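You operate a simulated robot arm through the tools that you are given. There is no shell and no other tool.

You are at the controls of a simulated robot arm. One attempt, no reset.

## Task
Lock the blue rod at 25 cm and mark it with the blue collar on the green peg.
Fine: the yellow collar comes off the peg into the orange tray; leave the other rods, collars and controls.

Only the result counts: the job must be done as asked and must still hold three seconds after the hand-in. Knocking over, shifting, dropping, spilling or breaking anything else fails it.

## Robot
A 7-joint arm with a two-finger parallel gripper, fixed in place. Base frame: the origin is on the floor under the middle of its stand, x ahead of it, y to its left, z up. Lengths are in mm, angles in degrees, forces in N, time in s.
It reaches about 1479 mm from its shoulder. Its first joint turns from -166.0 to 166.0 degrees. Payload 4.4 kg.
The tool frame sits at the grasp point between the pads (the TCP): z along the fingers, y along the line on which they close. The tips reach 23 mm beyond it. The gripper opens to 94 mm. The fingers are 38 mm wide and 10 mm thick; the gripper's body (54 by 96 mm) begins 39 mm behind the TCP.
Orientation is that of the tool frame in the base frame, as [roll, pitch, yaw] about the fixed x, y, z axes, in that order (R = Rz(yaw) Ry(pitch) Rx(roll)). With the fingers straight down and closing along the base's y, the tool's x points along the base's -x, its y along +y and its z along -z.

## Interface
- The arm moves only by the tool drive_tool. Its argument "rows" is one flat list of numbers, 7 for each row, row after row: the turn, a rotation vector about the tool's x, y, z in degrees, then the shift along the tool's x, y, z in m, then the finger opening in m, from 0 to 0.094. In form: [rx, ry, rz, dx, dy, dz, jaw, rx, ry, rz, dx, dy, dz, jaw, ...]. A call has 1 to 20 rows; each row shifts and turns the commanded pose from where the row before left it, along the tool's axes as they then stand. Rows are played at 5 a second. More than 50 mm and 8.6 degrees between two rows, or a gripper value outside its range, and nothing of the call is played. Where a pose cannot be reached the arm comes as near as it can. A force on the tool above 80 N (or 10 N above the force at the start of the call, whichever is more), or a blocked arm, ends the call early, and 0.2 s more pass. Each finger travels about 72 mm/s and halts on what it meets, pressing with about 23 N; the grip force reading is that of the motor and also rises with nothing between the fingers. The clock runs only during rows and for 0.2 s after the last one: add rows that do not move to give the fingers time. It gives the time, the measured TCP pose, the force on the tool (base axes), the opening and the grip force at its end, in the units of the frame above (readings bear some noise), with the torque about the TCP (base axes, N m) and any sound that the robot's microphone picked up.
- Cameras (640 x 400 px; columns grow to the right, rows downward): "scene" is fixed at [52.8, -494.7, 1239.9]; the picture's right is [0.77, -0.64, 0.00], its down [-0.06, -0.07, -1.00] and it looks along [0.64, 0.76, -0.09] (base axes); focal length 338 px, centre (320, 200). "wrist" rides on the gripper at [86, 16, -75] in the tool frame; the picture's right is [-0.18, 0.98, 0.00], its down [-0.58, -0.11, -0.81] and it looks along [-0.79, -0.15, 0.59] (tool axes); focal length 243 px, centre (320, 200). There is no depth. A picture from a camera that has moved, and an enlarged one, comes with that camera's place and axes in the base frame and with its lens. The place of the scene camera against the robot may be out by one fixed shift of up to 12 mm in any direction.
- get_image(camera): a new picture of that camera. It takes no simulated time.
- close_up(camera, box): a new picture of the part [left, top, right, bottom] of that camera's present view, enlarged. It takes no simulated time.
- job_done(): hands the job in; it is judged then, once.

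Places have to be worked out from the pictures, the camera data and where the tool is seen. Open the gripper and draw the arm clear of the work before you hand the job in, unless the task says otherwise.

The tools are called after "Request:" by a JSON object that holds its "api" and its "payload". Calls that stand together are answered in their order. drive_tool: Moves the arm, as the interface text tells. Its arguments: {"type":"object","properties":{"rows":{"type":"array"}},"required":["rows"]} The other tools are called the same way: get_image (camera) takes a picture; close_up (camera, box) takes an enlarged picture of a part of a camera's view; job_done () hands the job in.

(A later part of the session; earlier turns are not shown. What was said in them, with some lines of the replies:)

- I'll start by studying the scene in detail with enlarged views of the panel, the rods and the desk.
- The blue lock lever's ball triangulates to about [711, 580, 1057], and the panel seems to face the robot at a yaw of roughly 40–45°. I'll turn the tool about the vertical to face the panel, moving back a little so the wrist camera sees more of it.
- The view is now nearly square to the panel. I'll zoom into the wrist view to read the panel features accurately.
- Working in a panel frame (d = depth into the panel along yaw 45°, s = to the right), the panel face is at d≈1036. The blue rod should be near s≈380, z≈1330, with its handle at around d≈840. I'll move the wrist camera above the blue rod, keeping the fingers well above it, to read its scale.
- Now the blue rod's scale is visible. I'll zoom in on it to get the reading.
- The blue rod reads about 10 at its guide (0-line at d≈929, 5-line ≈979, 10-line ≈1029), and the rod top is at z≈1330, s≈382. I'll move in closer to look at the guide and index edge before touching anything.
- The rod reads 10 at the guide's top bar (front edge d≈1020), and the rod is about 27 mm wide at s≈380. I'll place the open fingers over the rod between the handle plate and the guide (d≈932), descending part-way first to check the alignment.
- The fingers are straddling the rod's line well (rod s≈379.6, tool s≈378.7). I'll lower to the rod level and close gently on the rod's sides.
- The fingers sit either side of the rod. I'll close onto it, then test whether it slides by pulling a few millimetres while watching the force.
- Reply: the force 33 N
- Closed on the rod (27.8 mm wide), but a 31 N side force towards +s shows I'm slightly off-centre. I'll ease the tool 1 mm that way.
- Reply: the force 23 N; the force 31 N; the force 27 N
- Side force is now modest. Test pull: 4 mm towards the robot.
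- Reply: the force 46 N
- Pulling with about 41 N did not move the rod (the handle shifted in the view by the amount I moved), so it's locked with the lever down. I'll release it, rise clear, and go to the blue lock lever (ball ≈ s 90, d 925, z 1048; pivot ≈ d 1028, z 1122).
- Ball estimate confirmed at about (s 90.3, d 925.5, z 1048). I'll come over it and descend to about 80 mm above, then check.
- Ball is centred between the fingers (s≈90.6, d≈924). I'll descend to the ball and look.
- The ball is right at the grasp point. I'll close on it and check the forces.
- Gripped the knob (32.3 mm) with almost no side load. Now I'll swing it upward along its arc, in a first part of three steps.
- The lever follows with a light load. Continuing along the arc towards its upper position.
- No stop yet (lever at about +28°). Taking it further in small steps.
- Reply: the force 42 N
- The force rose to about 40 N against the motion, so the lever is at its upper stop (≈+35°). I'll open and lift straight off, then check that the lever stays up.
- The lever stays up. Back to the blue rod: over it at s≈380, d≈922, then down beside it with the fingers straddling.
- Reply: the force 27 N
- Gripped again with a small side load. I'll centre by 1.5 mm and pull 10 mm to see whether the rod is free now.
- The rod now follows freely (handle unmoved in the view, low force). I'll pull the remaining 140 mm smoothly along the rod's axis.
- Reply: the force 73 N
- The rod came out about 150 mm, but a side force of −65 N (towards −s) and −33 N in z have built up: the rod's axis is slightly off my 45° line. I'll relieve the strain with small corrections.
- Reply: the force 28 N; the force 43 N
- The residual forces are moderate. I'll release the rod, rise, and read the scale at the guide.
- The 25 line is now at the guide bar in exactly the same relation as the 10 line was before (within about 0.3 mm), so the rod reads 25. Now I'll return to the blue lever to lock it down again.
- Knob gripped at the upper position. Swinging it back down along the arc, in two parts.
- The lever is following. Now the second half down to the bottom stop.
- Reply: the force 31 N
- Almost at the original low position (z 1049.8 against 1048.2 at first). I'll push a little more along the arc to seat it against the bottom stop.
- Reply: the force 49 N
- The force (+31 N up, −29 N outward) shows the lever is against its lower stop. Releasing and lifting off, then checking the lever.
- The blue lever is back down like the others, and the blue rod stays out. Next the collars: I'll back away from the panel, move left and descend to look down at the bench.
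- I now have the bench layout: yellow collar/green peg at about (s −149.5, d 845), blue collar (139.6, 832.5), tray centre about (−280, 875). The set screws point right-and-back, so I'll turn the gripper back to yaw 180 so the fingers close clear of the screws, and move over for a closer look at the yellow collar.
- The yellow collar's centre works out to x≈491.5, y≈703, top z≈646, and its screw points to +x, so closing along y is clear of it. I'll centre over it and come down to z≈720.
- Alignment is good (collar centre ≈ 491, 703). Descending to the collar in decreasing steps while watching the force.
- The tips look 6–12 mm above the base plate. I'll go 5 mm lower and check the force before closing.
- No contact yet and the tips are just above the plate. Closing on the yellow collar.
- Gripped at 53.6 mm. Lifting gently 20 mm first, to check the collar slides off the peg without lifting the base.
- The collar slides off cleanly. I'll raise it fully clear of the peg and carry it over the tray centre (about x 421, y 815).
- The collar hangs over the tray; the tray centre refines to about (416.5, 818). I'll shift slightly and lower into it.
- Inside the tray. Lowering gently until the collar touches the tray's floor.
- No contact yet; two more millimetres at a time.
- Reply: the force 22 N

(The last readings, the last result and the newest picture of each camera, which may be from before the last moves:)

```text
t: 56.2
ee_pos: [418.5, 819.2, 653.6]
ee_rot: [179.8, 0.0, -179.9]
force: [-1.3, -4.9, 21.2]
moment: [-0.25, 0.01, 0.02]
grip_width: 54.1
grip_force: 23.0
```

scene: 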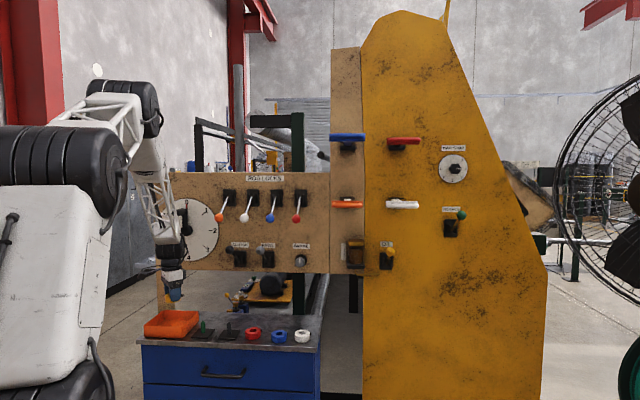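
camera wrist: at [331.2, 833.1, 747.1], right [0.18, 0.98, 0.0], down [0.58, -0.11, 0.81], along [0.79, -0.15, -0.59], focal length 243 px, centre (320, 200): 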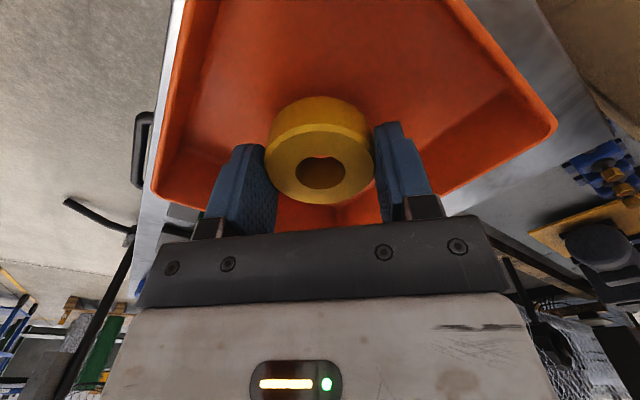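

The collar is on the tray floor (21 N upward). Backing off slightly, opening, and lifting out.

Request:
{"api": "drive_tool", "payload": {"rows": [0, 0, 0, 0, 0, -0.001, 0.045, 0, 0, 0, 0, 0, 0, 0.06, 0, 0, 0, 0, 0, 0, 0.072, 0, 0, 0, 0, 0, 0, 0.072, 0, 0, 0, 0, 0, -0.03, 0.072, 0, 0, 0, 0, 0, -0.04, 0.072, 0, 0, 0, 0, 0, -0.045, 0.075, 0, 0, 0, 0, 0, -0.045, 0.075]}}

Request:
{"api": "get_image", "payload": {"camera": "wrist"}}

Request:
{"api": "close_up", "payload": {"camera": "scene", "box": [130, 260, 330, 360]}}

```text
t: 58.0
ee_pos: [416.6, 816.6, 813.4]
ee_rot: [-179.9, 0.0, -179.9]
force: [0.1, 0.7, -2.1]
moment: [0.05, -0.02, -0.01]
grip_width: 75.1
grip_force: 0.1
```

```text
taken
camera wrist: at [330.7, 832.0, 887.1], right [0.18, 0.98, 0.0], down [0.58, -0.11, 0.81], along [0.79, -0.15, -0.59], focal length 243 px, centre (320, 200)
```

wrist: 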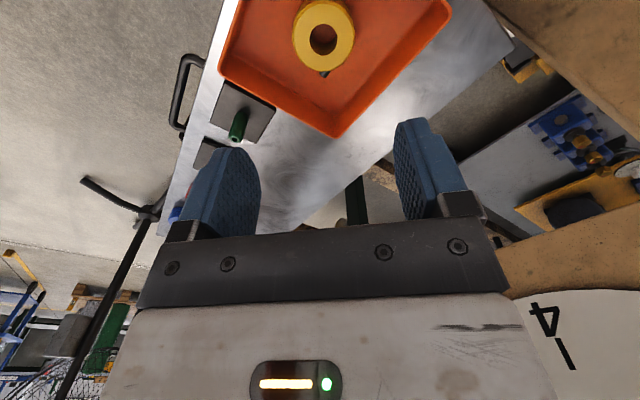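

```text
3.20 times, centred on (230, 310) of scene
camera zoom: at [52.8, -494.7, 1239.9], right [0.77, -0.64, 0.0], down [-0.06, -0.07, -1.0], along [0.64, 0.76, -0.09], focal length 1081 px, centre (608, -152)
```

zoom: 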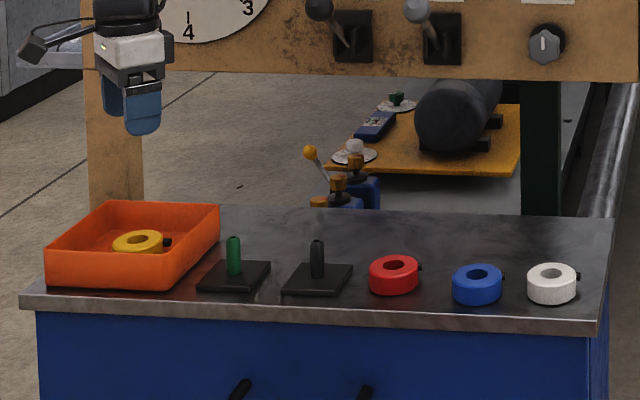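

The yellow collar is lying in the orange tray. Next the blue collar (≈ x 687, y 490): I'll retreat from the panel first to stay clear of the clutch and pawl levers, then move across.

Request:
{"api": "drive_tool", "payload": {"rows": [0, 0, 0, 0.026, -0.026, 0, 0.075, 0, 0, 0, 0.026, -0.026, 0, 0.075, 0, 0, 0, 0.026, -0.026, 0, 0.075, 0, 0, 0, -0.0306, -0.0306, 0, 0.075, 0, 0, 0, -0.0306, -0.0306, 0, 0.075, 0, 0, 0, -0.0306, -0.0306, 0, 0.075, 0, 0, 0, -0.0306, -0.0306, 0, 0.075, 0, 0, 0, -0.0306, -0.0306, 0, 0.075, 0, 0, 0, -0.0306, -0.0306, 0, 0.075, 0, 0, 0, -0.0306, -0.0306, 0, 0.075, 0, 0, 0, -0.0306, -0.0306, 0, 0.075, 0, 0, 0, -0.0306, -0.0306, 0, 0.075, 0, 0, 0, -0.017, 0.017, 0, 0.075, 0, 0, 0, -0.017, 0.017, 0, 0.075]}}

Request:
{"api": "get_image", "payload": {"camera": "wrist"}}

Request:
{"api": "get_image", "payload": {"camera": "scene"}}

```text
t: 61.0
ee_pos: [648.2, 499.1, 813.7]
ee_rot: [180.0, 0.0, 179.9]
force: [-0.5, 0.1, -0.7]
moment: [0.0, 0.03, -0.01]
grip_width: 75.1
grip_force: 0.0
```

```text
taken
camera wrist: at [563.1, 514.3, 887.4], right [0.18, 0.98, 0.0], down [0.58, -0.11, 0.81], along [0.79, -0.15, -0.59], focal length 243 px, centre (320, 200)
```

wrist: 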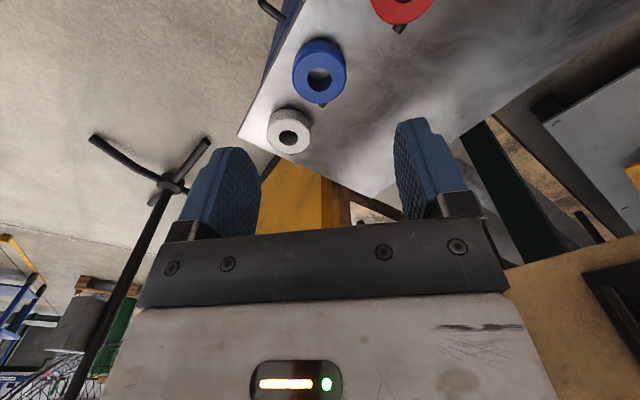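

```text
taken
```

scene: 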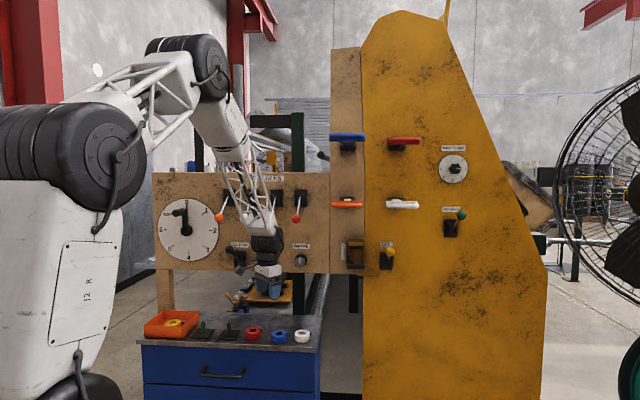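

Request:
{"api": "close_up", "payload": {"camera": "scene", "box": [200, 160, 330, 290]}}

Request:
{"api": "close_up", "payload": {"camera": "wrist", "box": [240, 20, 400, 160]}}

```text
3.08 times, centred on (265, 225) of scene
camera zoom: at [52.8, -494.7, 1239.9], right [0.77, -0.64, 0.0], down [-0.06, -0.07, -1.0], along [0.64, 0.76, -0.09], focal length 1039 px, centre (489, 123)
```

zoom: 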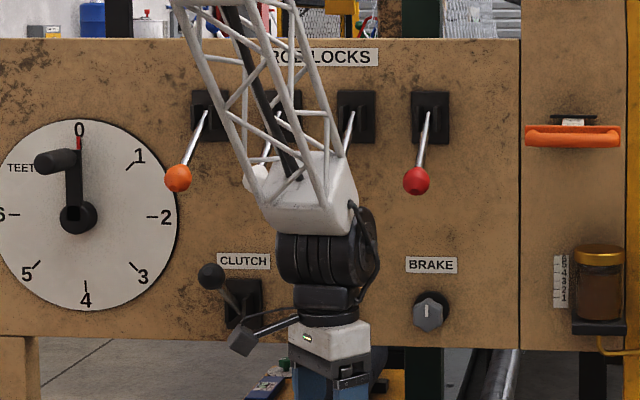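

```text
2.86 times, centred on (320, 90) of wrist
camera zoom: at [563.1, 514.3, 887.4], right [0.18, 0.98, 0.0], down [0.58, -0.11, 0.81], along [0.79, -0.15, -0.59], focal length 693 px, centre (320, 514)
```

zoom: 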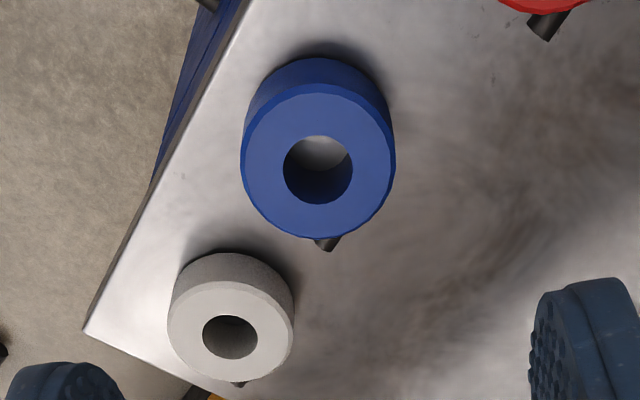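

Everything clear. The blue collar's centre is about (686, 490.6), with its screw pointing +x again. Moving over it and down to z≈700.

Request:
{"api": "drive_tool", "payload": {"rows": [0, 0, 0, -0.0126, -0.0028, 0.038, 0.075, 0, 0, 0, -0.0126, -0.0028, 0.038, 0.075, 0, 0, 0, -0.0126, -0.0028, 0.0377, 0.075]}}

Request:
{"api": "get_image", "payload": {"camera": "wrist"}}

Request:
{"api": "close_up", "payload": {"camera": "wrist", "box": [240, 30, 400, 170]}}

Request:
{"api": "close_up", "payload": {"camera": "scene", "box": [230, 260, 330, 350]}}

```text
t: 61.8
ee_pos: [689.3, 489.7, 700.7]
ee_rot: [180.0, 0.2, -180.0]
force: [0.3, -0.4, 0.5]
moment: [0.04, 0.03, -0.01]
grip_width: 74.6
grip_force: 0.0
```

```text
taken
camera wrist: at [601.6, 506.1, 774.0], right [0.18, 0.98, 0.0], down [0.58, -0.11, 0.81], along [0.79, -0.15, -0.59], focal length 243 px, centre (320, 200)
```

wrist: 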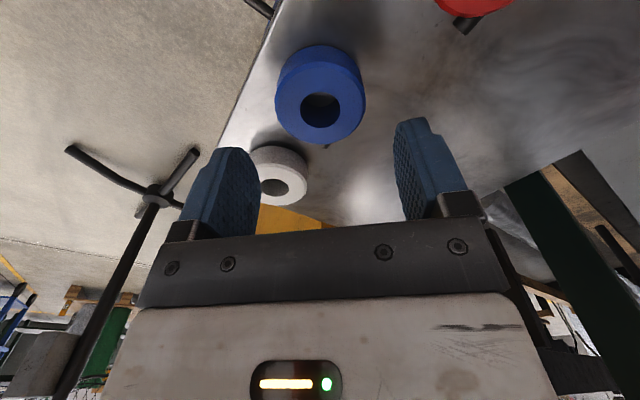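

```text
2.86 times, centred on (320, 100) of wrist
camera zoom: at [601.6, 506.1, 774.0], right [0.18, 0.98, 0.0], down [0.58, -0.11, 0.81], along [0.79, -0.15, -0.59], focal length 693 px, centre (320, 486)
```

zoom: 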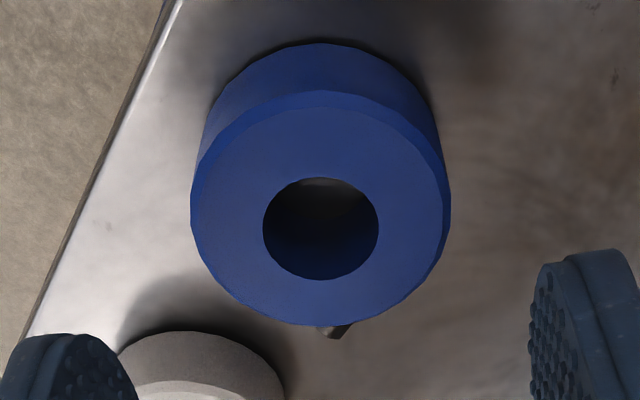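

```text
4.44 times, centred on (280, 305) of scene
camera zoom: at [52.8, -494.7, 1239.9], right [0.77, -0.64, 0.0], down [-0.06, -0.07, -1.0], along [0.64, 0.76, -0.09], focal length 1501 px, centre (498, -267)
```

zoom: 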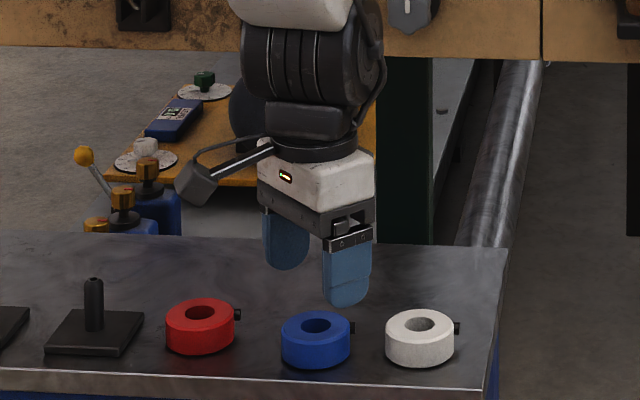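

Request:
{"api": "drive_tool", "payload": {"rows": [0, 0, 0, 0.0015, 0.0005, 0.025, 0.075, 0, 0, 0, 0, 0, 0.02, 0.075, 0, 0, 0, 0, 0, 0, 0.075]}}

Request:
{"api": "get_image", "payload": {"camera": "wrist"}}

Request:
{"api": "close_up", "payload": {"camera": "scene", "box": [240, 300, 320, 355]}}

```text
t: 62.6
ee_pos: [687.0, 491.1, 655.5]
ee_rot: [-180.0, 0.0, -179.9]
force: [0.3, -0.4, 0.2]
moment: [0.0, -0.01, 0.06]
grip_width: 75.1
grip_force: 0.0
```

```text
taken
camera wrist: at [599.3, 506.4, 728.9], right [0.18, 0.98, 0.0], down [0.58, -0.11, 0.81], along [0.79, -0.15, -0.59], focal length 243 px, centre (320, 200)
```

wrist: 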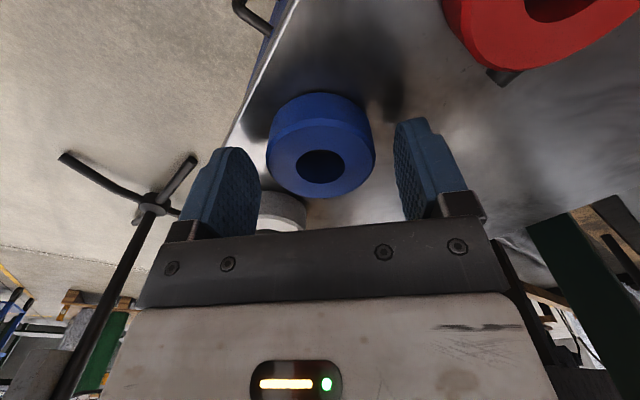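

```text
7.27 times, centred on (280, 328) of scene
camera zoom: at [52.8, -494.7, 1239.9], right [0.77, -0.64, 0.0], down [-0.06, -0.07, -1.0], along [0.64, 0.76, -0.09], focal length 2456 px, centre (611, -727)
```

zoom: 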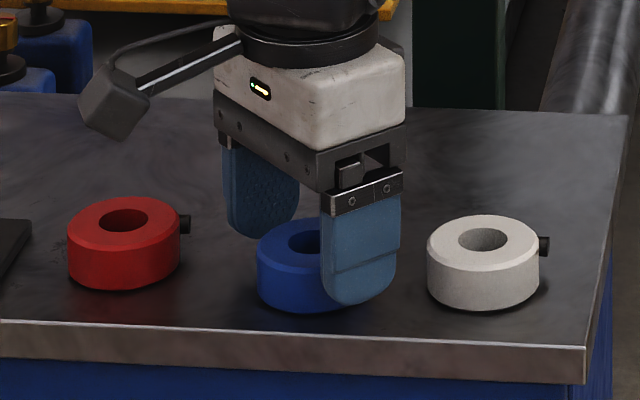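

The tips are still about 10 mm above the bench. Lowering 5.5 mm and closing on the blue collar.

Request:
{"api": "drive_tool", "payload": {"rows": [0, 0, 0, 0, 0, 0.003, 0.075, 0, 0, 0, 0, 0, 0.0025, 0.075, 0, 0, 0, 0, 0, 0, 0.06, 0, 0, 0, 0, 0, 0, 0.045, 0, 0, 0, 0, 0, 0, 0.045, 0, 0, 0, 0, 0, 0, 0.045]}}

Request:
{"api": "get_image", "payload": {"camera": "wrist"}}

```text
t: 64.0
ee_pos: [684.3, 492.0, 650.8]
ee_rot: [-180.0, 0.0, -180.0]
force: [1.2, 0.5, 0.2]
moment: [-0.05, 0.04, 0.04]
grip_width: 55.1
grip_force: 23.2
```

```text
taken
camera wrist: at [598.9, 506.1, 723.4], right [0.18, 0.98, 0.0], down [0.58, -0.11, 0.81], along [0.79, -0.15, -0.59], focal length 243 px, centre (320, 200)
```

wrist: 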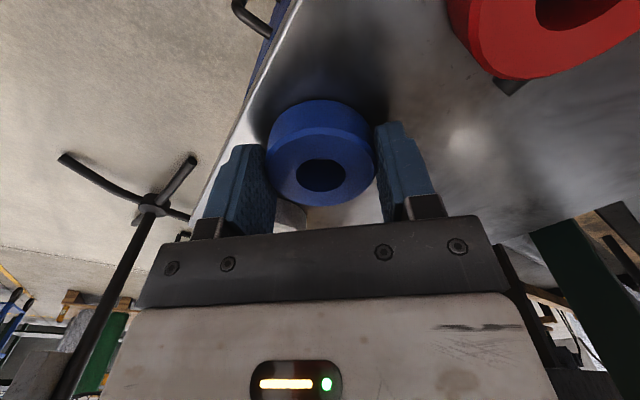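

The blue collar is gripped (55.1 mm). I'll lift it, retreat a little from the panel, carry it across at z≈740 and bring it over the green peg.

Request:
{"api": "drive_tool", "payload": {"rows": [0, 0, 0, 0, 0, -0.02, 0.045, 0, 0, 0, 0, 0, -0.03, 0.045, 0, 0, 0, 0, 0, -0.04, 0.045, 0, 0, 0, 0.021, -0.021, 0, 0.045, 0, 0, 0, 0.021, -0.021, 0, 0.045, 0, 0, 0, 0.0289, 0.0289, 0, 0.045, 0, 0, 0, 0.0289, 0.0289, 0, 0.045, 0, 0, 0, 0.0289, 0.0289, 0, 0.045, 0, 0, 0, 0.0289, 0.0289, 0, 0.045, 0, 0, 0, 0.0289, 0.0289, 0, 0.045, 0, 0, 0, 0.0289, 0.0289, 0, 0.045, 0, 0, 0, 0.0289, 0.0289, 0, 0.045, 0, 0, 0, 0, 0, 0, 0.045]}}

Request:
{"api": "get_image", "payload": {"camera": "wrist"}}

Request:
{"api": "get_image", "payload": {"camera": "scene"}}

```text
t: 66.8
ee_pos: [440.5, 651.3, 738.9]
ee_rot: [-180.0, 0.0, 179.9]
force: [0.6, 0.6, -2.7]
moment: [0.03, -0.02, -0.03]
grip_width: 55.2
grip_force: 22.7
```

```text
taken
camera wrist: at [354.1, 666.8, 812.5], right [0.18, 0.98, 0.0], down [0.58, -0.11, 0.81], along [0.79, -0.15, -0.59], focal length 243 px, centre (320, 200)
```

wrist: 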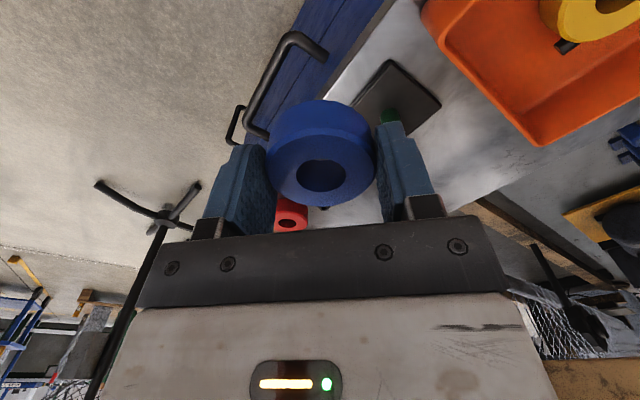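

```text
taken
```

scene: 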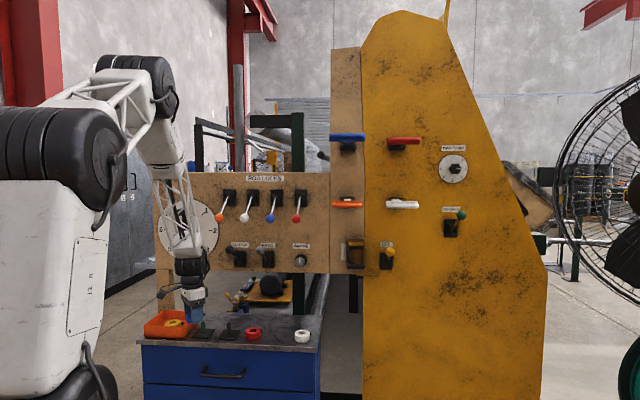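

Request:
{"api": "close_up", "payload": {"camera": "wrist", "box": [250, 80, 450, 230]}}

Request:
{"api": "close_up", "payload": {"camera": "scene", "box": [160, 260, 260, 345]}}

```text
2.67 times, centred on (350, 155) of wrist
camera zoom: at [354.1, 666.8, 812.5], right [0.18, 0.98, 0.0], down [0.58, -0.11, 0.81], along [0.79, -0.15, -0.59], focal length 647 px, centre (240, 320)
```

zoom: 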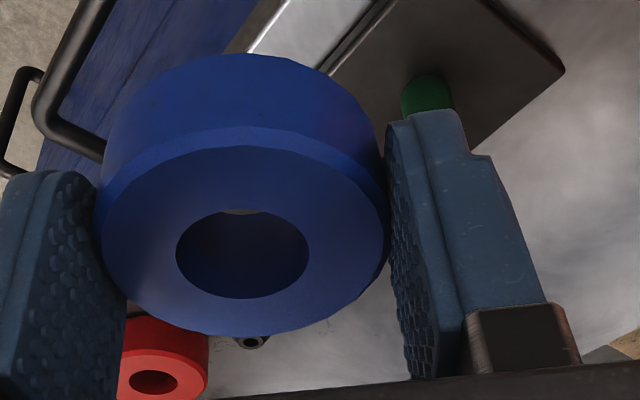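

```text
4.71 times, centred on (210, 302) of scene
camera zoom: at [52.8, -494.7, 1239.9], right [0.77, -0.64, 0.0], down [-0.06, -0.07, -1.0], along [0.64, 0.76, -0.09], focal length 1589 px, centre (838, -282)
```

zoom: 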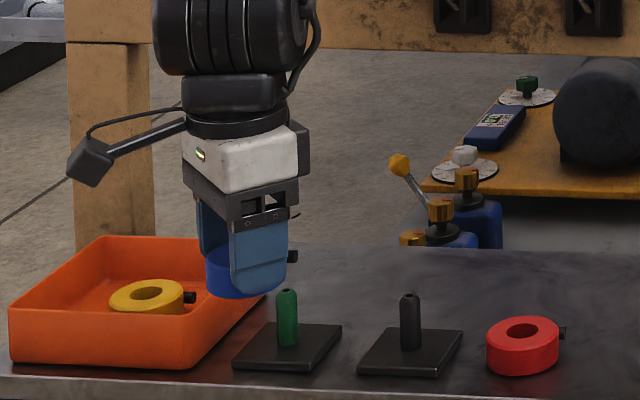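

I estimate the collar's centre sits about 6.5 mm to +x of the tool point, and the peg is at about (491.7, 703.4), so the tool should go to about (485.2, 704). I'll move there, staying at z≈739 above the peg, and check from the scene camera.

Request:
{"api": "drive_tool", "payload": {"rows": [0, 0, 0, -0.0223, 0.0263, 0, 0.045, 0, 0, 0, -0.0224, 0.0264, 0, 0.045, 0, 0, 0, 0, 0, 0, 0.045]}}

Request:
{"api": "get_image", "payload": {"camera": "wrist"}}

Request:
{"api": "close_up", "payload": {"camera": "scene", "box": [170, 280, 250, 345]}}

```text
t: 67.6
ee_pos: [485.2, 703.4, 740.4]
ee_rot: [179.9, 0.0, 179.9]
force: [-0.5, -0.8, -3.0]
moment: [-0.02, -0.02, -0.03]
grip_width: 54.8
grip_force: 22.8
```

```text
taken
camera wrist: at [399.2, 719.1, 813.1], right [0.18, 0.98, 0.0], down [0.58, -0.11, 0.81], along [0.79, -0.15, -0.59], focal length 243 px, centre (320, 200)
```

wrist: 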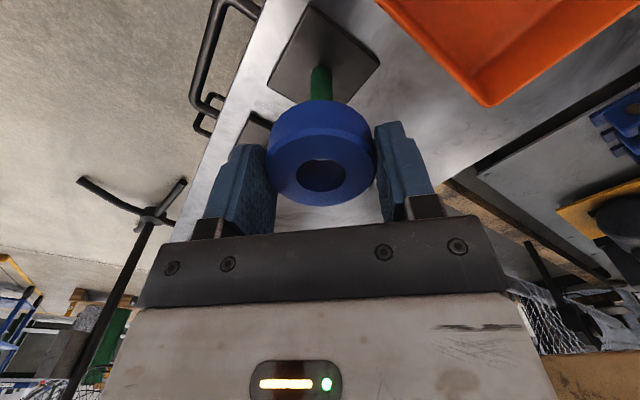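

```text
6.15 times, centred on (210, 312) of scene
camera zoom: at [52.8, -494.7, 1239.9], right [0.77, -0.64, 0.0], down [-0.06, -0.07, -1.0], along [0.64, 0.76, -0.09], focal length 2078 px, centre (997, -492)
```

zoom: 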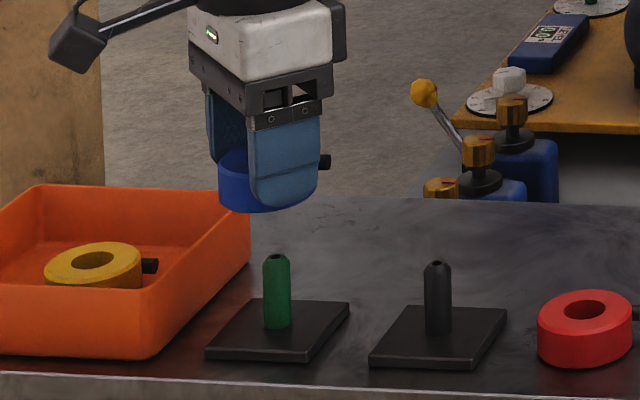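

Request:
{"api": "close_up", "payload": {"camera": "scene", "box": [195, 298, 235, 342]}}

Request:
{"api": "close_up", "payload": {"camera": "wrist", "box": [250, 0, 400, 220]}}

```text
9.09 times, centred on (215, 320) of scene
camera zoom: at [52.8, -494.7, 1239.9], right [0.77, -0.64, 0.0], down [-0.06, -0.07, -1.0], along [0.64, 0.76, -0.09], focal length 3070 px, centre (1274, -891)
```

zoom: 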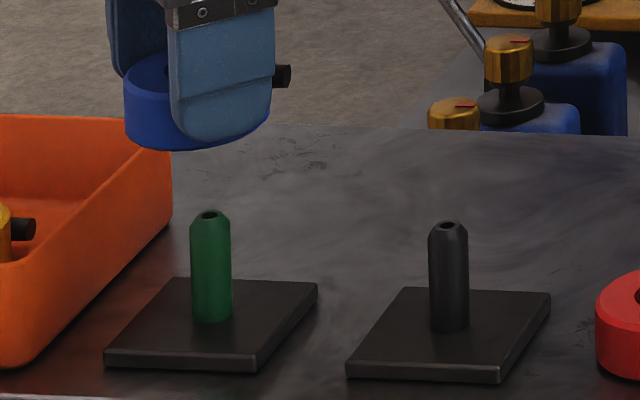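

```text
1.82 times, centred on (325, 110) of wrist
camera zoom: at [399.2, 719.1, 813.1], right [0.18, 0.98, 0.0], down [0.58, -0.11, 0.81], along [0.79, -0.15, -0.59], focal length 441 px, centre (311, 364)
```

zoom: 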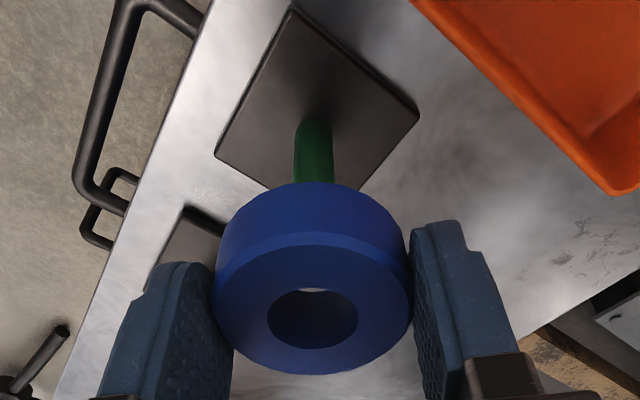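

I need to reconcile the peg and collar offsets; zooming tightly on the collar and its hole in the wrist view.

Request:
{"api": "close_up", "payload": {"camera": "wrist", "box": [260, 95, 380, 215]}}

Request:
{"api": "close_up", "payload": {"camera": "wrist", "box": [260, 0, 390, 110]}}

Request:
{"api": "close_up", "payload": {"camera": "scene", "box": [200, 295, 230, 325]}}

```text
3.33 times, centred on (320, 155) of wrist
camera zoom: at [399.2, 719.1, 813.1], right [0.18, 0.98, 0.0], down [0.58, -0.11, 0.81], along [0.79, -0.15, -0.59], focal length 809 px, centre (320, 350)
```

zoom: 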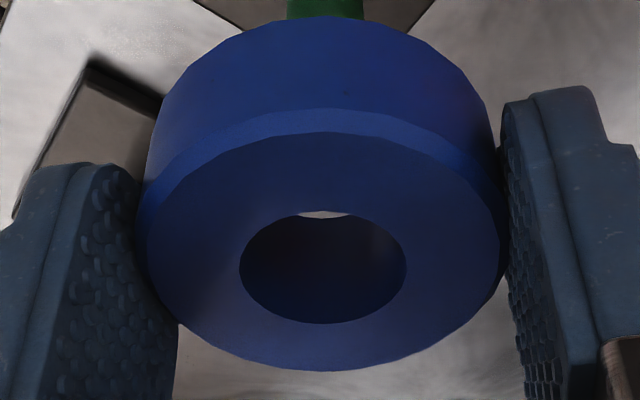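

```text
3.64 times, centred on (325, 55) of wrist
camera zoom: at [399.2, 719.1, 813.1], right [0.18, 0.98, 0.0], down [0.58, -0.11, 0.81], along [0.79, -0.15, -0.59], focal length 882 px, centre (302, 727)
```

zoom: 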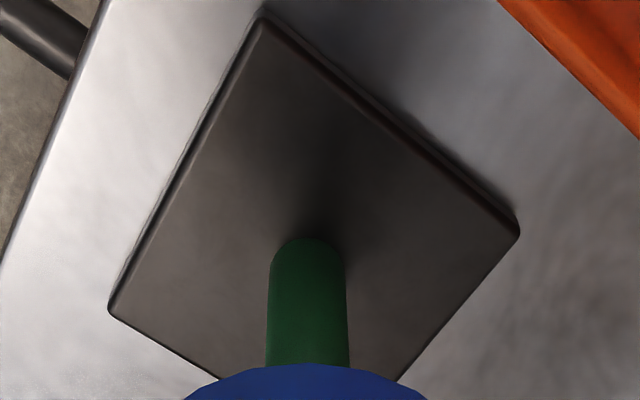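

```text
13.33 times, centred on (215, 310) of scene
camera zoom: at [52.8, -494.7, 1239.9], right [0.77, -0.64, 0.0], down [-0.06, -0.07, -1.0], along [0.64, 0.76, -0.09], focal length 4503 px, centre (1720, -1267)
```

zoom: 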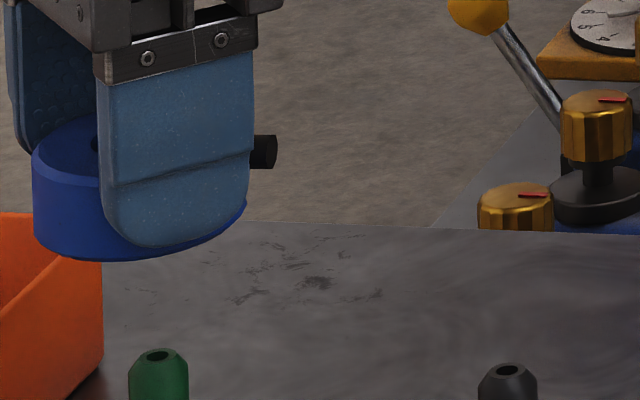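

Combining both views, the collar is within about 3 mm of the peg axis, needing roughly +2.5 mm in x (hole clearance is about ±5 mm). I'll apply that and descend to just above the peg tip, then re-check.

Request:
{"api": "drive_tool", "payload": {"rows": [0, 0, 0, -0.0025, 0, 0, 0.045, 0, 0, 0, 0, 0, 0.016, 0.045, 0, 0, 0, 0, 0, 0.015, 0.045, 0, 0, 0, 0, 0, 0, 0.045]}}

Request:
{"api": "close_up", "payload": {"camera": "scene", "box": [195, 300, 235, 340]}}

Request:
{"api": "close_up", "payload": {"camera": "wrist", "box": [250, 30, 400, 220]}}

```text
t: 68.6
ee_pos: [488.9, 702.8, 708.2]
ee_rot: [180.0, 0.0, 180.0]
force: [-0.9, 1.4, -2.8]
moment: [-0.02, 0.04, -0.01]
grip_width: 54.6
grip_force: 22.7
```

```text
10.00 times, centred on (215, 320) of scene
camera zoom: at [52.8, -494.7, 1239.9], right [0.77, -0.64, 0.0], down [-0.06, -0.07, -1.0], along [0.64, 0.76, -0.09], focal length 3378 px, centre (1370, -1000)
```

zoom: 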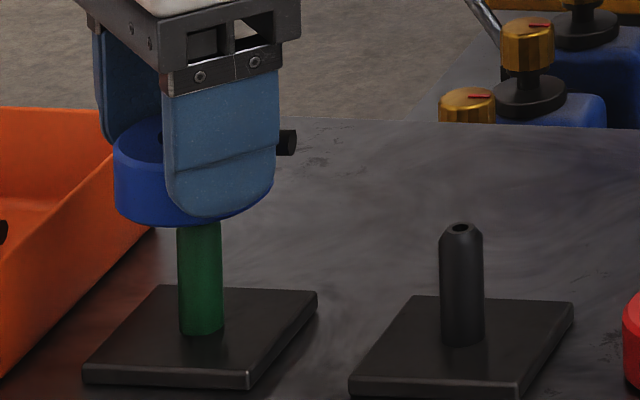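

```text
2.11 times, centred on (325, 125) of wrist
camera zoom: at [401.5, 719.1, 781.9], right [0.18, 0.98, 0.0], down [0.58, -0.11, 0.81], along [0.79, -0.15, -0.59], focal length 511 px, centre (310, 358)
```

zoom: 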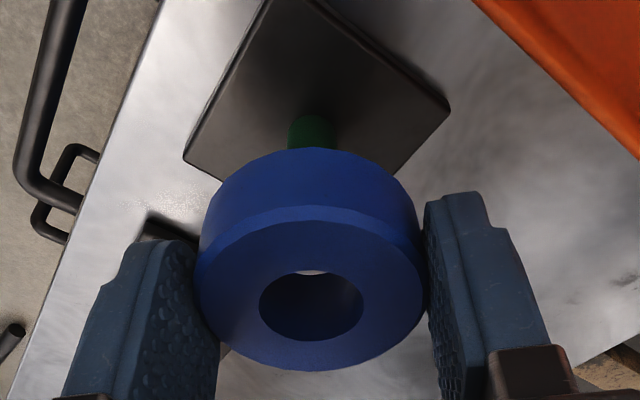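

Both views now agree within about 1.5 mm. Lowering over the peg tip in small steps, watching force and moment.

Request:
{"api": "drive_tool", "payload": {"rows": [0, 0, 0, -0.0005, 0, 0.005, 0.045, 0, 0, 0, 0, 0, 0.005, 0.045, 0, 0, 0, 0, 0, 0.004, 0.045, 0, 0, 0, 0, 0, 0, 0.045]}}

Request:
{"api": "close_up", "payload": {"camera": "scene", "box": [195, 300, 235, 340]}}

Request:
{"api": "close_up", "payload": {"camera": "wrist", "box": [250, 30, 400, 220]}}

```text
t: 69.6
ee_pos: [488.3, 703.3, 695.8]
ee_rot: [179.9, 0.0, -180.0]
force: [-0.4, -0.7, -1.5]
moment: [-0.02, 0.01, -0.01]
grip_width: 54.9
grip_force: 22.7
```

```text
10.00 times, centred on (215, 320) of scene
camera zoom: at [52.8, -494.7, 1239.9], right [0.77, -0.64, 0.0], down [-0.06, -0.07, -1.0], along [0.64, 0.76, -0.09], focal length 3378 px, centre (1370, -1000)
```

zoom: 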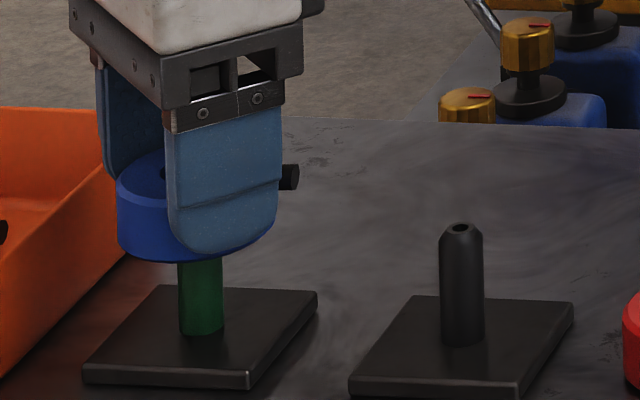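

```text
2.11 times, centred on (325, 125) of wrist
camera zoom: at [402.2, 719.2, 768.1], right [0.18, 0.98, 0.0], down [0.58, -0.11, 0.81], along [0.79, -0.15, -0.59], focal length 511 px, centre (310, 358)
```

zoom: 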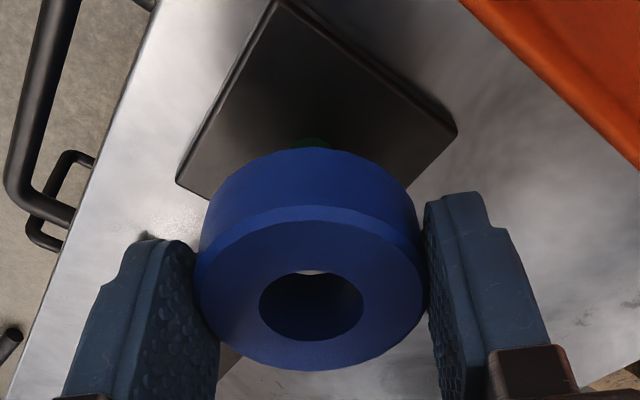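

No contact force, and the collar's bottom should be just below the peg's tip level. Continuing down in small steps.

Request:
{"api": "drive_tool", "payload": {"rows": [0, 0, 0, 0, 0, 0.004, 0.045, 0, 0, 0, 0, 0, 0.004, 0.045, 0, 0, 0, 0, 0, 0.004, 0.045, 0, 0, 0, 0, 0, 0, 0.045]}}

Request:
{"api": "close_up", "payload": {"camera": "wrist", "box": [250, 80, 400, 220]}}

Request:
{"api": "close_up", "payload": {"camera": "scene", "box": [195, 300, 235, 340]}}

```text
t: 70.6
ee_pos: [488.7, 703.1, 682.9]
ee_rot: [179.9, 0.0, 180.0]
force: [0.6, 0.0, -3.1]
moment: [-0.03, -0.01, -0.01]
grip_width: 55.0
grip_force: 23.2
```

```text
2.86 times, centred on (325, 150) of wrist
camera zoom: at [402.4, 719.1, 756.3], right [0.18, 0.98, 0.0], down [0.58, -0.11, 0.81], along [0.79, -0.15, -0.59], focal length 693 px, centre (306, 343)
```

zoom: 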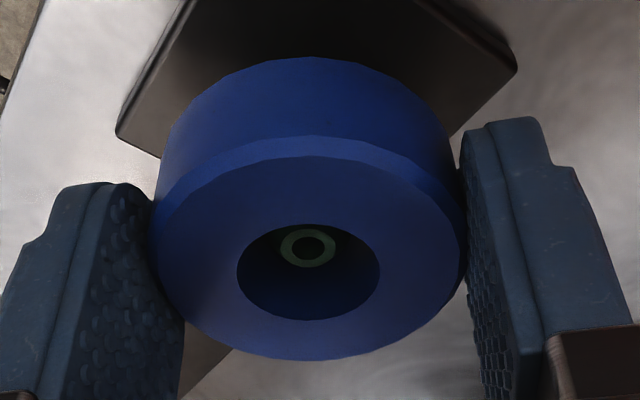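

```text
10.00 times, centred on (215, 320) of scene
camera zoom: at [52.8, -494.7, 1239.9], right [0.77, -0.64, 0.0], down [-0.06, -0.07, -1.0], along [0.64, 0.76, -0.09], focal length 3378 px, centre (1370, -1000)
```

zoom: 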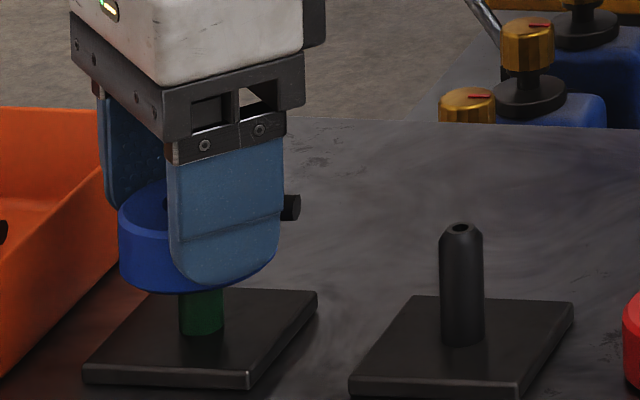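

The green peg's tip is visible centred inside the blue collar's hole. Continuing down towards the base plate.

Request:
{"api": "drive_tool", "payload": {"rows": [0, 0, 0, 0, 0, 0.006, 0.045, 0, 0, 0, 0, 0, 0.006, 0.045, 0, 0, 0, 0, 0, 0.005, 0.045, 0, 0, 0, 0, 0, 0, 0.045]}}

Request:
{"api": "close_up", "payload": {"camera": "wrist", "box": [250, 80, 400, 220]}}

Request:
{"api": "close_up", "payload": {"camera": "scene", "box": [195, 300, 235, 340]}}

```text
t: 71.6
ee_pos: [489.7, 703.2, 665.3]
ee_rot: [-180.0, 0.1, 180.0]
force: [0.0, -1.5, -2.6]
moment: [0.01, 0.05, -0.02]
grip_width: 54.7
grip_force: 23.2
```

```text
2.86 times, centred on (325, 150) of wrist
camera zoom: at [402.5, 719.1, 739.2], right [0.18, 0.98, 0.0], down [0.58, -0.11, 0.81], along [0.79, -0.15, -0.59], focal length 693 px, centre (306, 343)
```

zoom: 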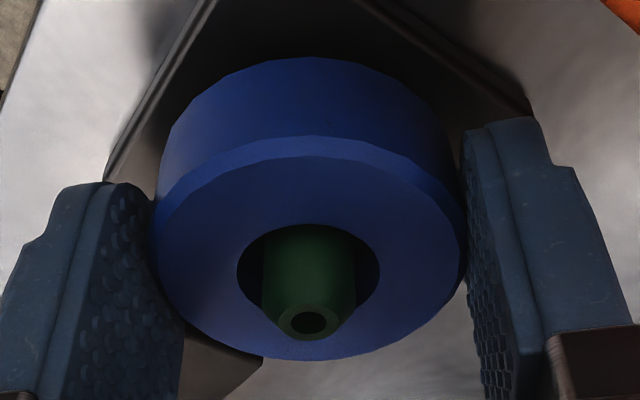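

```text
10.00 times, centred on (215, 320) of scene
camera zoom: at [52.8, -494.7, 1239.9], right [0.77, -0.64, 0.0], down [-0.06, -0.07, -1.0], along [0.64, 0.76, -0.09], focal length 3378 px, centre (1370, -1000)
```

zoom: 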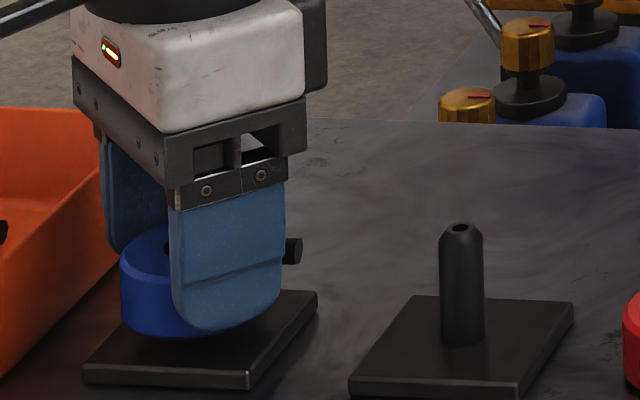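

The peg stands well inside the hole. Now the last few millimetres until the collar touches the plate.

Request:
{"api": "drive_tool", "payload": {"rows": [0, 0, 0, 0, 0, 0.002, 0.045, 0, 0, 0, 0, 0, 0.002, 0.045, 0, 0, 0, 0, 0, 0, 0.045]}}

```text
t: 72.4
ee_pos: [489.1, 703.2, 661.2]
ee_rot: [-180.0, 0.0, -179.9]
force: [-0.1, -0.2, -2.7]
moment: [0.02, 0.04, -0.02]
grip_width: 54.8
grip_force: 22.8
```

Request:
{"api": "drive_tool", "payload": {"rows": [0, 0, 0, 0, 0, 0.0015, 0.045, 0, 0, 0, 0, 0, 0.001, 0.045, 0, 0, 0, 0, 0, 0, 0.045]}}

```text
t: 73.2
ee_pos: [489.4, 702.9, 659.2]
ee_rot: [-180.0, -0.1, -179.9]
force: [-0.5, 0.1, -3.4]
moment: [0.0, 0.0, -0.02]
grip_width: 54.5
grip_force: 23.3
```

Still hanging free; 1 mm at a time now.

Request:
{"api": "drive_tool", "payload": {"rows": [0, 0, 0, 0, 0, 0.001, 0.045, 0, 0, 0, 0, 0, 0.0005, 0.045, 0, 0, 0, 0, 0, 0, 0.045]}}

```text
t: 74.0
ee_pos: [488.9, 702.9, 658.3]
ee_rot: [179.9, 0.0, 180.0]
force: [-1.2, -1.5, 2.3]
moment: [-0.06, 0.18, 0.0]
grip_width: 54.6
grip_force: 23.1
```

The weight has been taken up by the plate (force −3 → +2.3 N), so the collar is seated. Opening and lifting straight up.

Request:
{"api": "drive_tool", "payload": {"rows": [0, 0, 0, 0, 0, 0, 0.055, 0, 0, 0, 0, 0, 0, 0.07, 0, 0, 0, 0, 0, 0, 0.075, 0, 0, 0, 0, 0, 0, 0.075, 0, 0, 0, 0, 0, -0.02, 0.075, 0, 0, 0, 0, 0, -0.04, 0.075, 0, 0, 0, 0, 0, -0.045, 0.075]}}

Request:
{"api": "get_image", "payload": {"camera": "wrist"}}

Request:
{"api": "close_up", "payload": {"camera": "scene", "box": [130, 280, 330, 360]}}

```text
t: 75.6
ee_pos: [489.0, 702.0, 763.0]
ee_rot: [-179.8, -0.1, -180.0]
force: [-0.3, 0.2, -0.2]
moment: [0.01, 0.02, -0.02]
grip_width: 74.9
grip_force: 0.1
```

```text
taken
camera wrist: at [402.0, 717.8, 836.2], right [0.18, 0.98, 0.0], down [0.58, -0.11, 0.81], along [0.79, -0.15, -0.59], focal length 243 px, centre (320, 200)
```

wrist: 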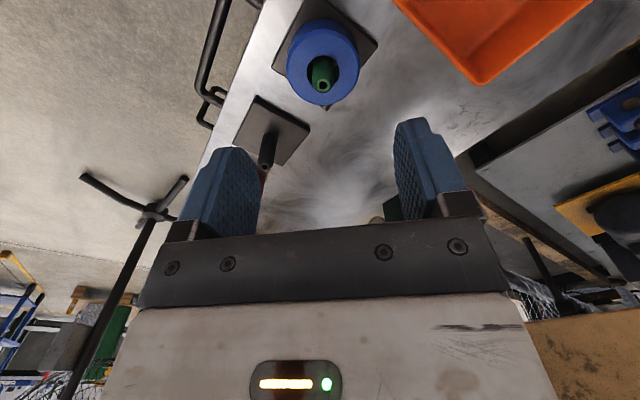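

```text
3.20 times, centred on (230, 320) of scene
camera zoom: at [52.8, -494.7, 1239.9], right [0.77, -0.64, 0.0], down [-0.06, -0.07, -1.0], along [0.64, 0.76, -0.09], focal length 1081 px, centre (608, -184)
```

zoom: 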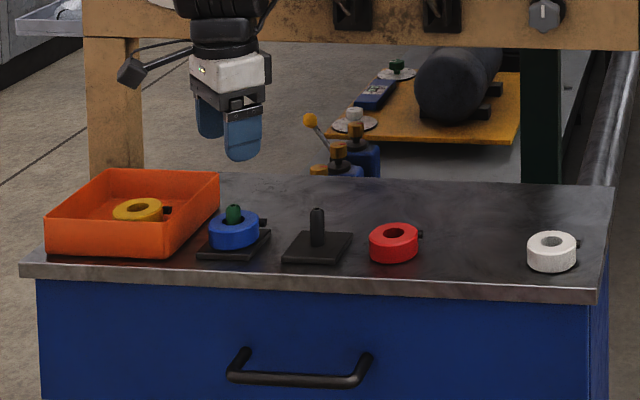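

The blue collar is on the green peg, the yellow one in the tray, the others untouched. I'll withdraw from the bench and rise, turning back to face the panel, for a final check of the rod and lever.

Request:
{"api": "drive_tool", "payload": {"rows": [0, 0, 0, 0.026, -0.026, 0, 0.075, 0, 0, 0, 0.026, -0.026, 0, 0.075, 0, 0, 0, 0.026, -0.026, 0, 0.075, 0, 0, 0, 0.026, -0.026, 0, 0.075, 0, 0, -7.5, 0, 0, -0.045, 0.08, 0, 0, -7.5, 0, 0, -0.045, 0.08, 0, 0, -7.5, 0, 0, -0.045, 0.08, 0, 0, -7.5, 0, 0, -0.045, 0.08, 0, 0, -7.5, 0, 0, -0.045, 0.08, 0, 0, -7.5, 0, 0, -0.045, 0.08, 0, 0, 0, 0, 0, -0.045, 0.09, 0, 0, 0, 0, 0, -0.045, 0.09, 0, 0, 0, 0, 0, -0.045, 0.09, 0, 0, 0, 0, 0, -0.045, 0.09, 0, 0, 0, 0, 0, -0.045, 0.09, 0, 0, 0, 0, 0, -0.045, 0.09, 0, 0, 0, 0, 0, -0.045, 0.09, 0, 0, 0, 0, 0, -0.045, 0.09, 0, 0, 0, 0, 0, -0.045, 0.094]}}

Request:
{"api": "get_image", "payload": {"camera": "wrist"}}

Request:
{"api": "get_image", "payload": {"camera": "scene"}}

```text
t: 79.6
ee_pos: [385.0, 600.1, 1435.8]
ee_rot: [-179.9, -0.1, -135.1]
force: [0.2, 0.3, -0.9]
moment: [-0.01, 0.02, -0.02]
grip_width: 94.2
grip_force: 0.1
```

```text
taken
camera wrist: at [312.2, 550.0, 1510.3], right [-0.56, 0.83, 0.0], down [0.49, 0.33, 0.81], along [0.67, 0.45, -0.59], focal length 243 px, centre (320, 200)
```

wrist: 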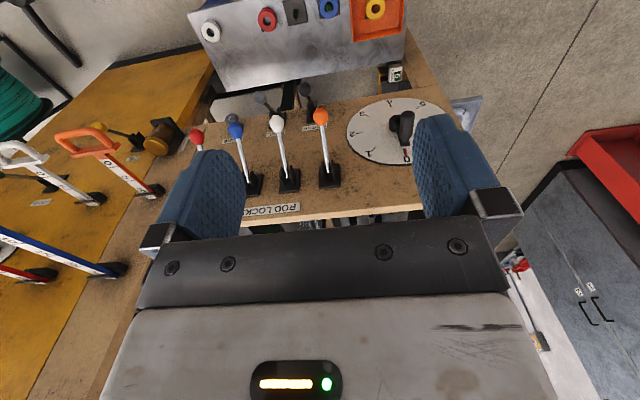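

```text
taken
```

scene: 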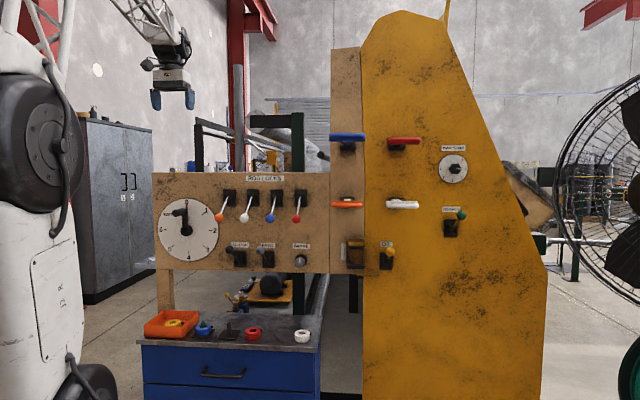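

Lever and collars look right. One last check of the blue rod's reading at the guide: moving across at height.

Request:
{"api": "drive_tool", "payload": {"rows": [0, 0, 0, -0.0144, -0.0425, 0, 0.094, 0, 0, 0, -0.0144, -0.0425, 0, 0.094, 0, 0, 0, -0.0144, -0.0425, 0, 0.094, 0, 0, 0, -0.0144, -0.0425, 0, 0.094, 0, 0, 0, -0.0144, -0.0425, 0, 0.094, 0, 0, 0, -0.0144, -0.0425, 0, 0.094, 0, 0, 0, -0.0144, -0.0425, 0, 0.094, 0, 0, 0, -0.0144, -0.0425, 0, 0.094, 0, 0, 0, -0.0144, -0.0425, 0, 0.094, 0, 0, 0, -0.0144, -0.0425, 0, 0.094, 0, 0, 0, -0.0144, -0.0425, 0, 0.094, 0, 0, 0, -0.0144, -0.0425, 0, 0.094]}}

Request:
{"api": "get_image", "payload": {"camera": "wrist"}}

Request:
{"api": "close_up", "payload": {"camera": "wrist", "box": [290, 160, 360, 220]}}

Request:
{"api": "close_up", "payload": {"camera": "wrist", "box": [240, 60, 400, 220]}}

```text
t: 82.2
ee_pos: [867.3, 361.4, 1437.7]
ee_rot: [-179.9, 0.0, -134.9]
force: [-0.2, -0.5, 0.5]
moment: [0.01, 0.0, -0.01]
grip_width: 94.0
grip_force: 0.1
```

```text
taken
camera wrist: at [794.5, 310.6, 1511.8], right [-0.56, 0.83, 0.0], down [0.49, 0.33, 0.81], along [0.67, 0.46, -0.59], focal length 243 px, centre (320, 200)
```

wrist: 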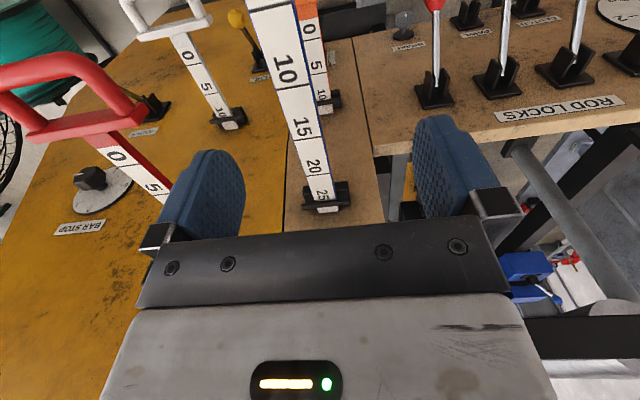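

```text
6.67 times, centred on (325, 190) of wrist
camera zoom: at [794.5, 310.6, 1511.8], right [-0.56, 0.83, 0.0], down [0.49, 0.33, 0.81], along [0.67, 0.46, -0.59], focal length 1618 px, centre (287, 267)
```

zoom: 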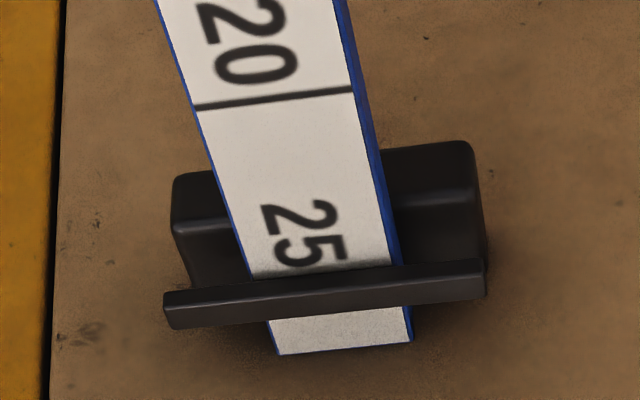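

```text
2.50 times, centred on (320, 140) of wrist
camera zoom: at [794.5, 310.6, 1511.8], right [-0.56, 0.83, 0.0], down [0.49, 0.33, 0.81], along [0.67, 0.46, -0.59], focal length 606 px, centre (320, 350)
```

zoom: 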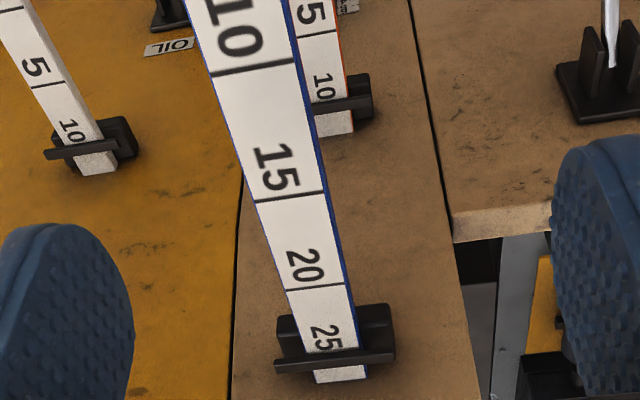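

The rod still reads 25 at the guide, unchanged by locking, and the lever is down. I'll draw the arm back clear of the work with the gripper open.

Request:
{"api": "drive_tool", "payload": {"rows": [0, 0, 0, 0.0, 0.0, -0.04, 0.094, 0, 0, 0, 0.04, 0.02, -0.01, 0.094, 0, 0, 0, 0.04, 0.02, 0, 0.094, 0, 0, 0, 0.04, 0.02, 0, 0.094, 0, 0, 0, 0.04, 0.02, 0, 0.094, 0, 0, 0, 0.04, 0.02, 0, 0.094, 0, 0, 0, 0.04, 0.02, 0, 0.094, 0, 0, 0, 0.04, 0.02, 0, 0.094, 0, 0, 0, 0, 0, 0, 0.094]}}

Request:
{"api": "get_image", "payload": {"camera": "scene"}}

Request:
{"api": "close_up", "payload": {"camera": "scene", "box": [140, 120, 440, 350]}}

Request:
{"api": "close_up", "payload": {"camera": "scene", "box": [140, 295, 260, 350]}}

```text
t: 84.2
ee_pos: [570.2, 262.8, 1486.9]
ee_rot: [-180.0, 0.0, -135.1]
force: [0.4, -1.1, -0.4]
moment: [-0.03, 0.0, -0.01]
grip_width: 93.9
grip_force: 0.1
```

```text
taken
```

scene: 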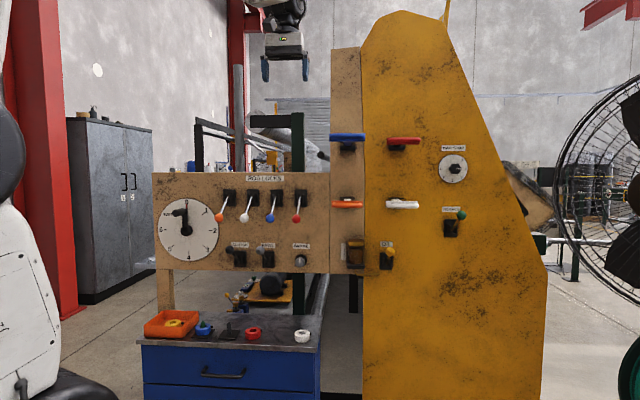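

```text
1.74 times, centred on (290, 235) of scene
camera zoom: at [52.8, -494.7, 1239.9], right [0.77, -0.64, 0.0], down [-0.06, -0.07, -1.0], along [0.64, 0.76, -0.09], focal length 587 px, centre (372, 139)
```

zoom: 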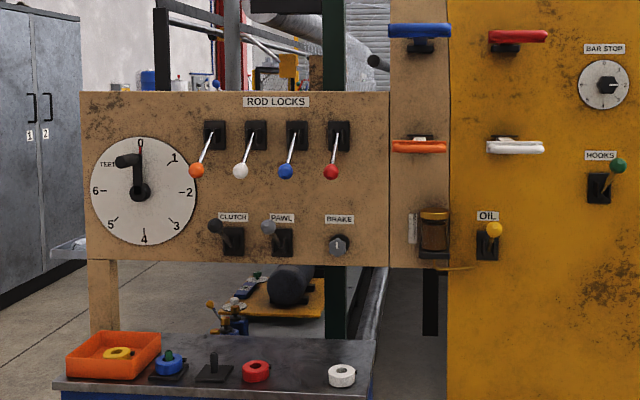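

```text
5.33 times, centred on (200, 322) of scene
camera zoom: at [52.8, -494.7, 1239.9], right [0.77, -0.64, 0.0], down [-0.06, -0.07, -1.0], along [0.64, 0.76, -0.09], focal length 1801 px, centre (960, -453)
```

zoom: 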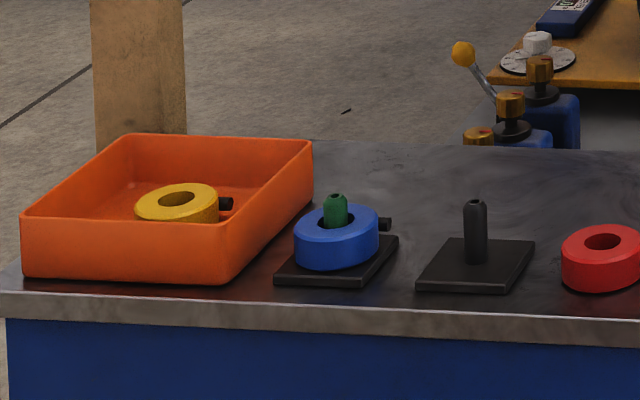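

The pictures show the blue rod at 25 with its lever down, the blue collar seated on the green peg and the yellow collar in the orange tray. Everything else is where it was, and the arm is clear with the gripper open, so I'm handing in the job.

Request:
{"api": "job_done", "payload": {}}

```text
The job is handed in.
```

I've handed the job in. The last pictures show it done as asked, but the result of the judging hasn't come back.

- **Blue rod:** it was locked at about 10 cm. I lifted its lever to unlock it, pulled the rod out 15 cm and pushed the lever back down against its stop. The scale reads 25 at the guide bar to within about 1 mm, judged from the camera views. I didn't tug the rod afterwards to test the lock, because that could have shifted it. The lever is back where it was when the rod was locked at the start.
- **Blue collar:** it is seated on the green peg, resting on the base plate.
- **Yellow collar:** it came off the green peg and lies flat in the orange tray.
- **Everything else:** the other rods, collars and controls look unmoved. The arm is drawn back with the gripper open.
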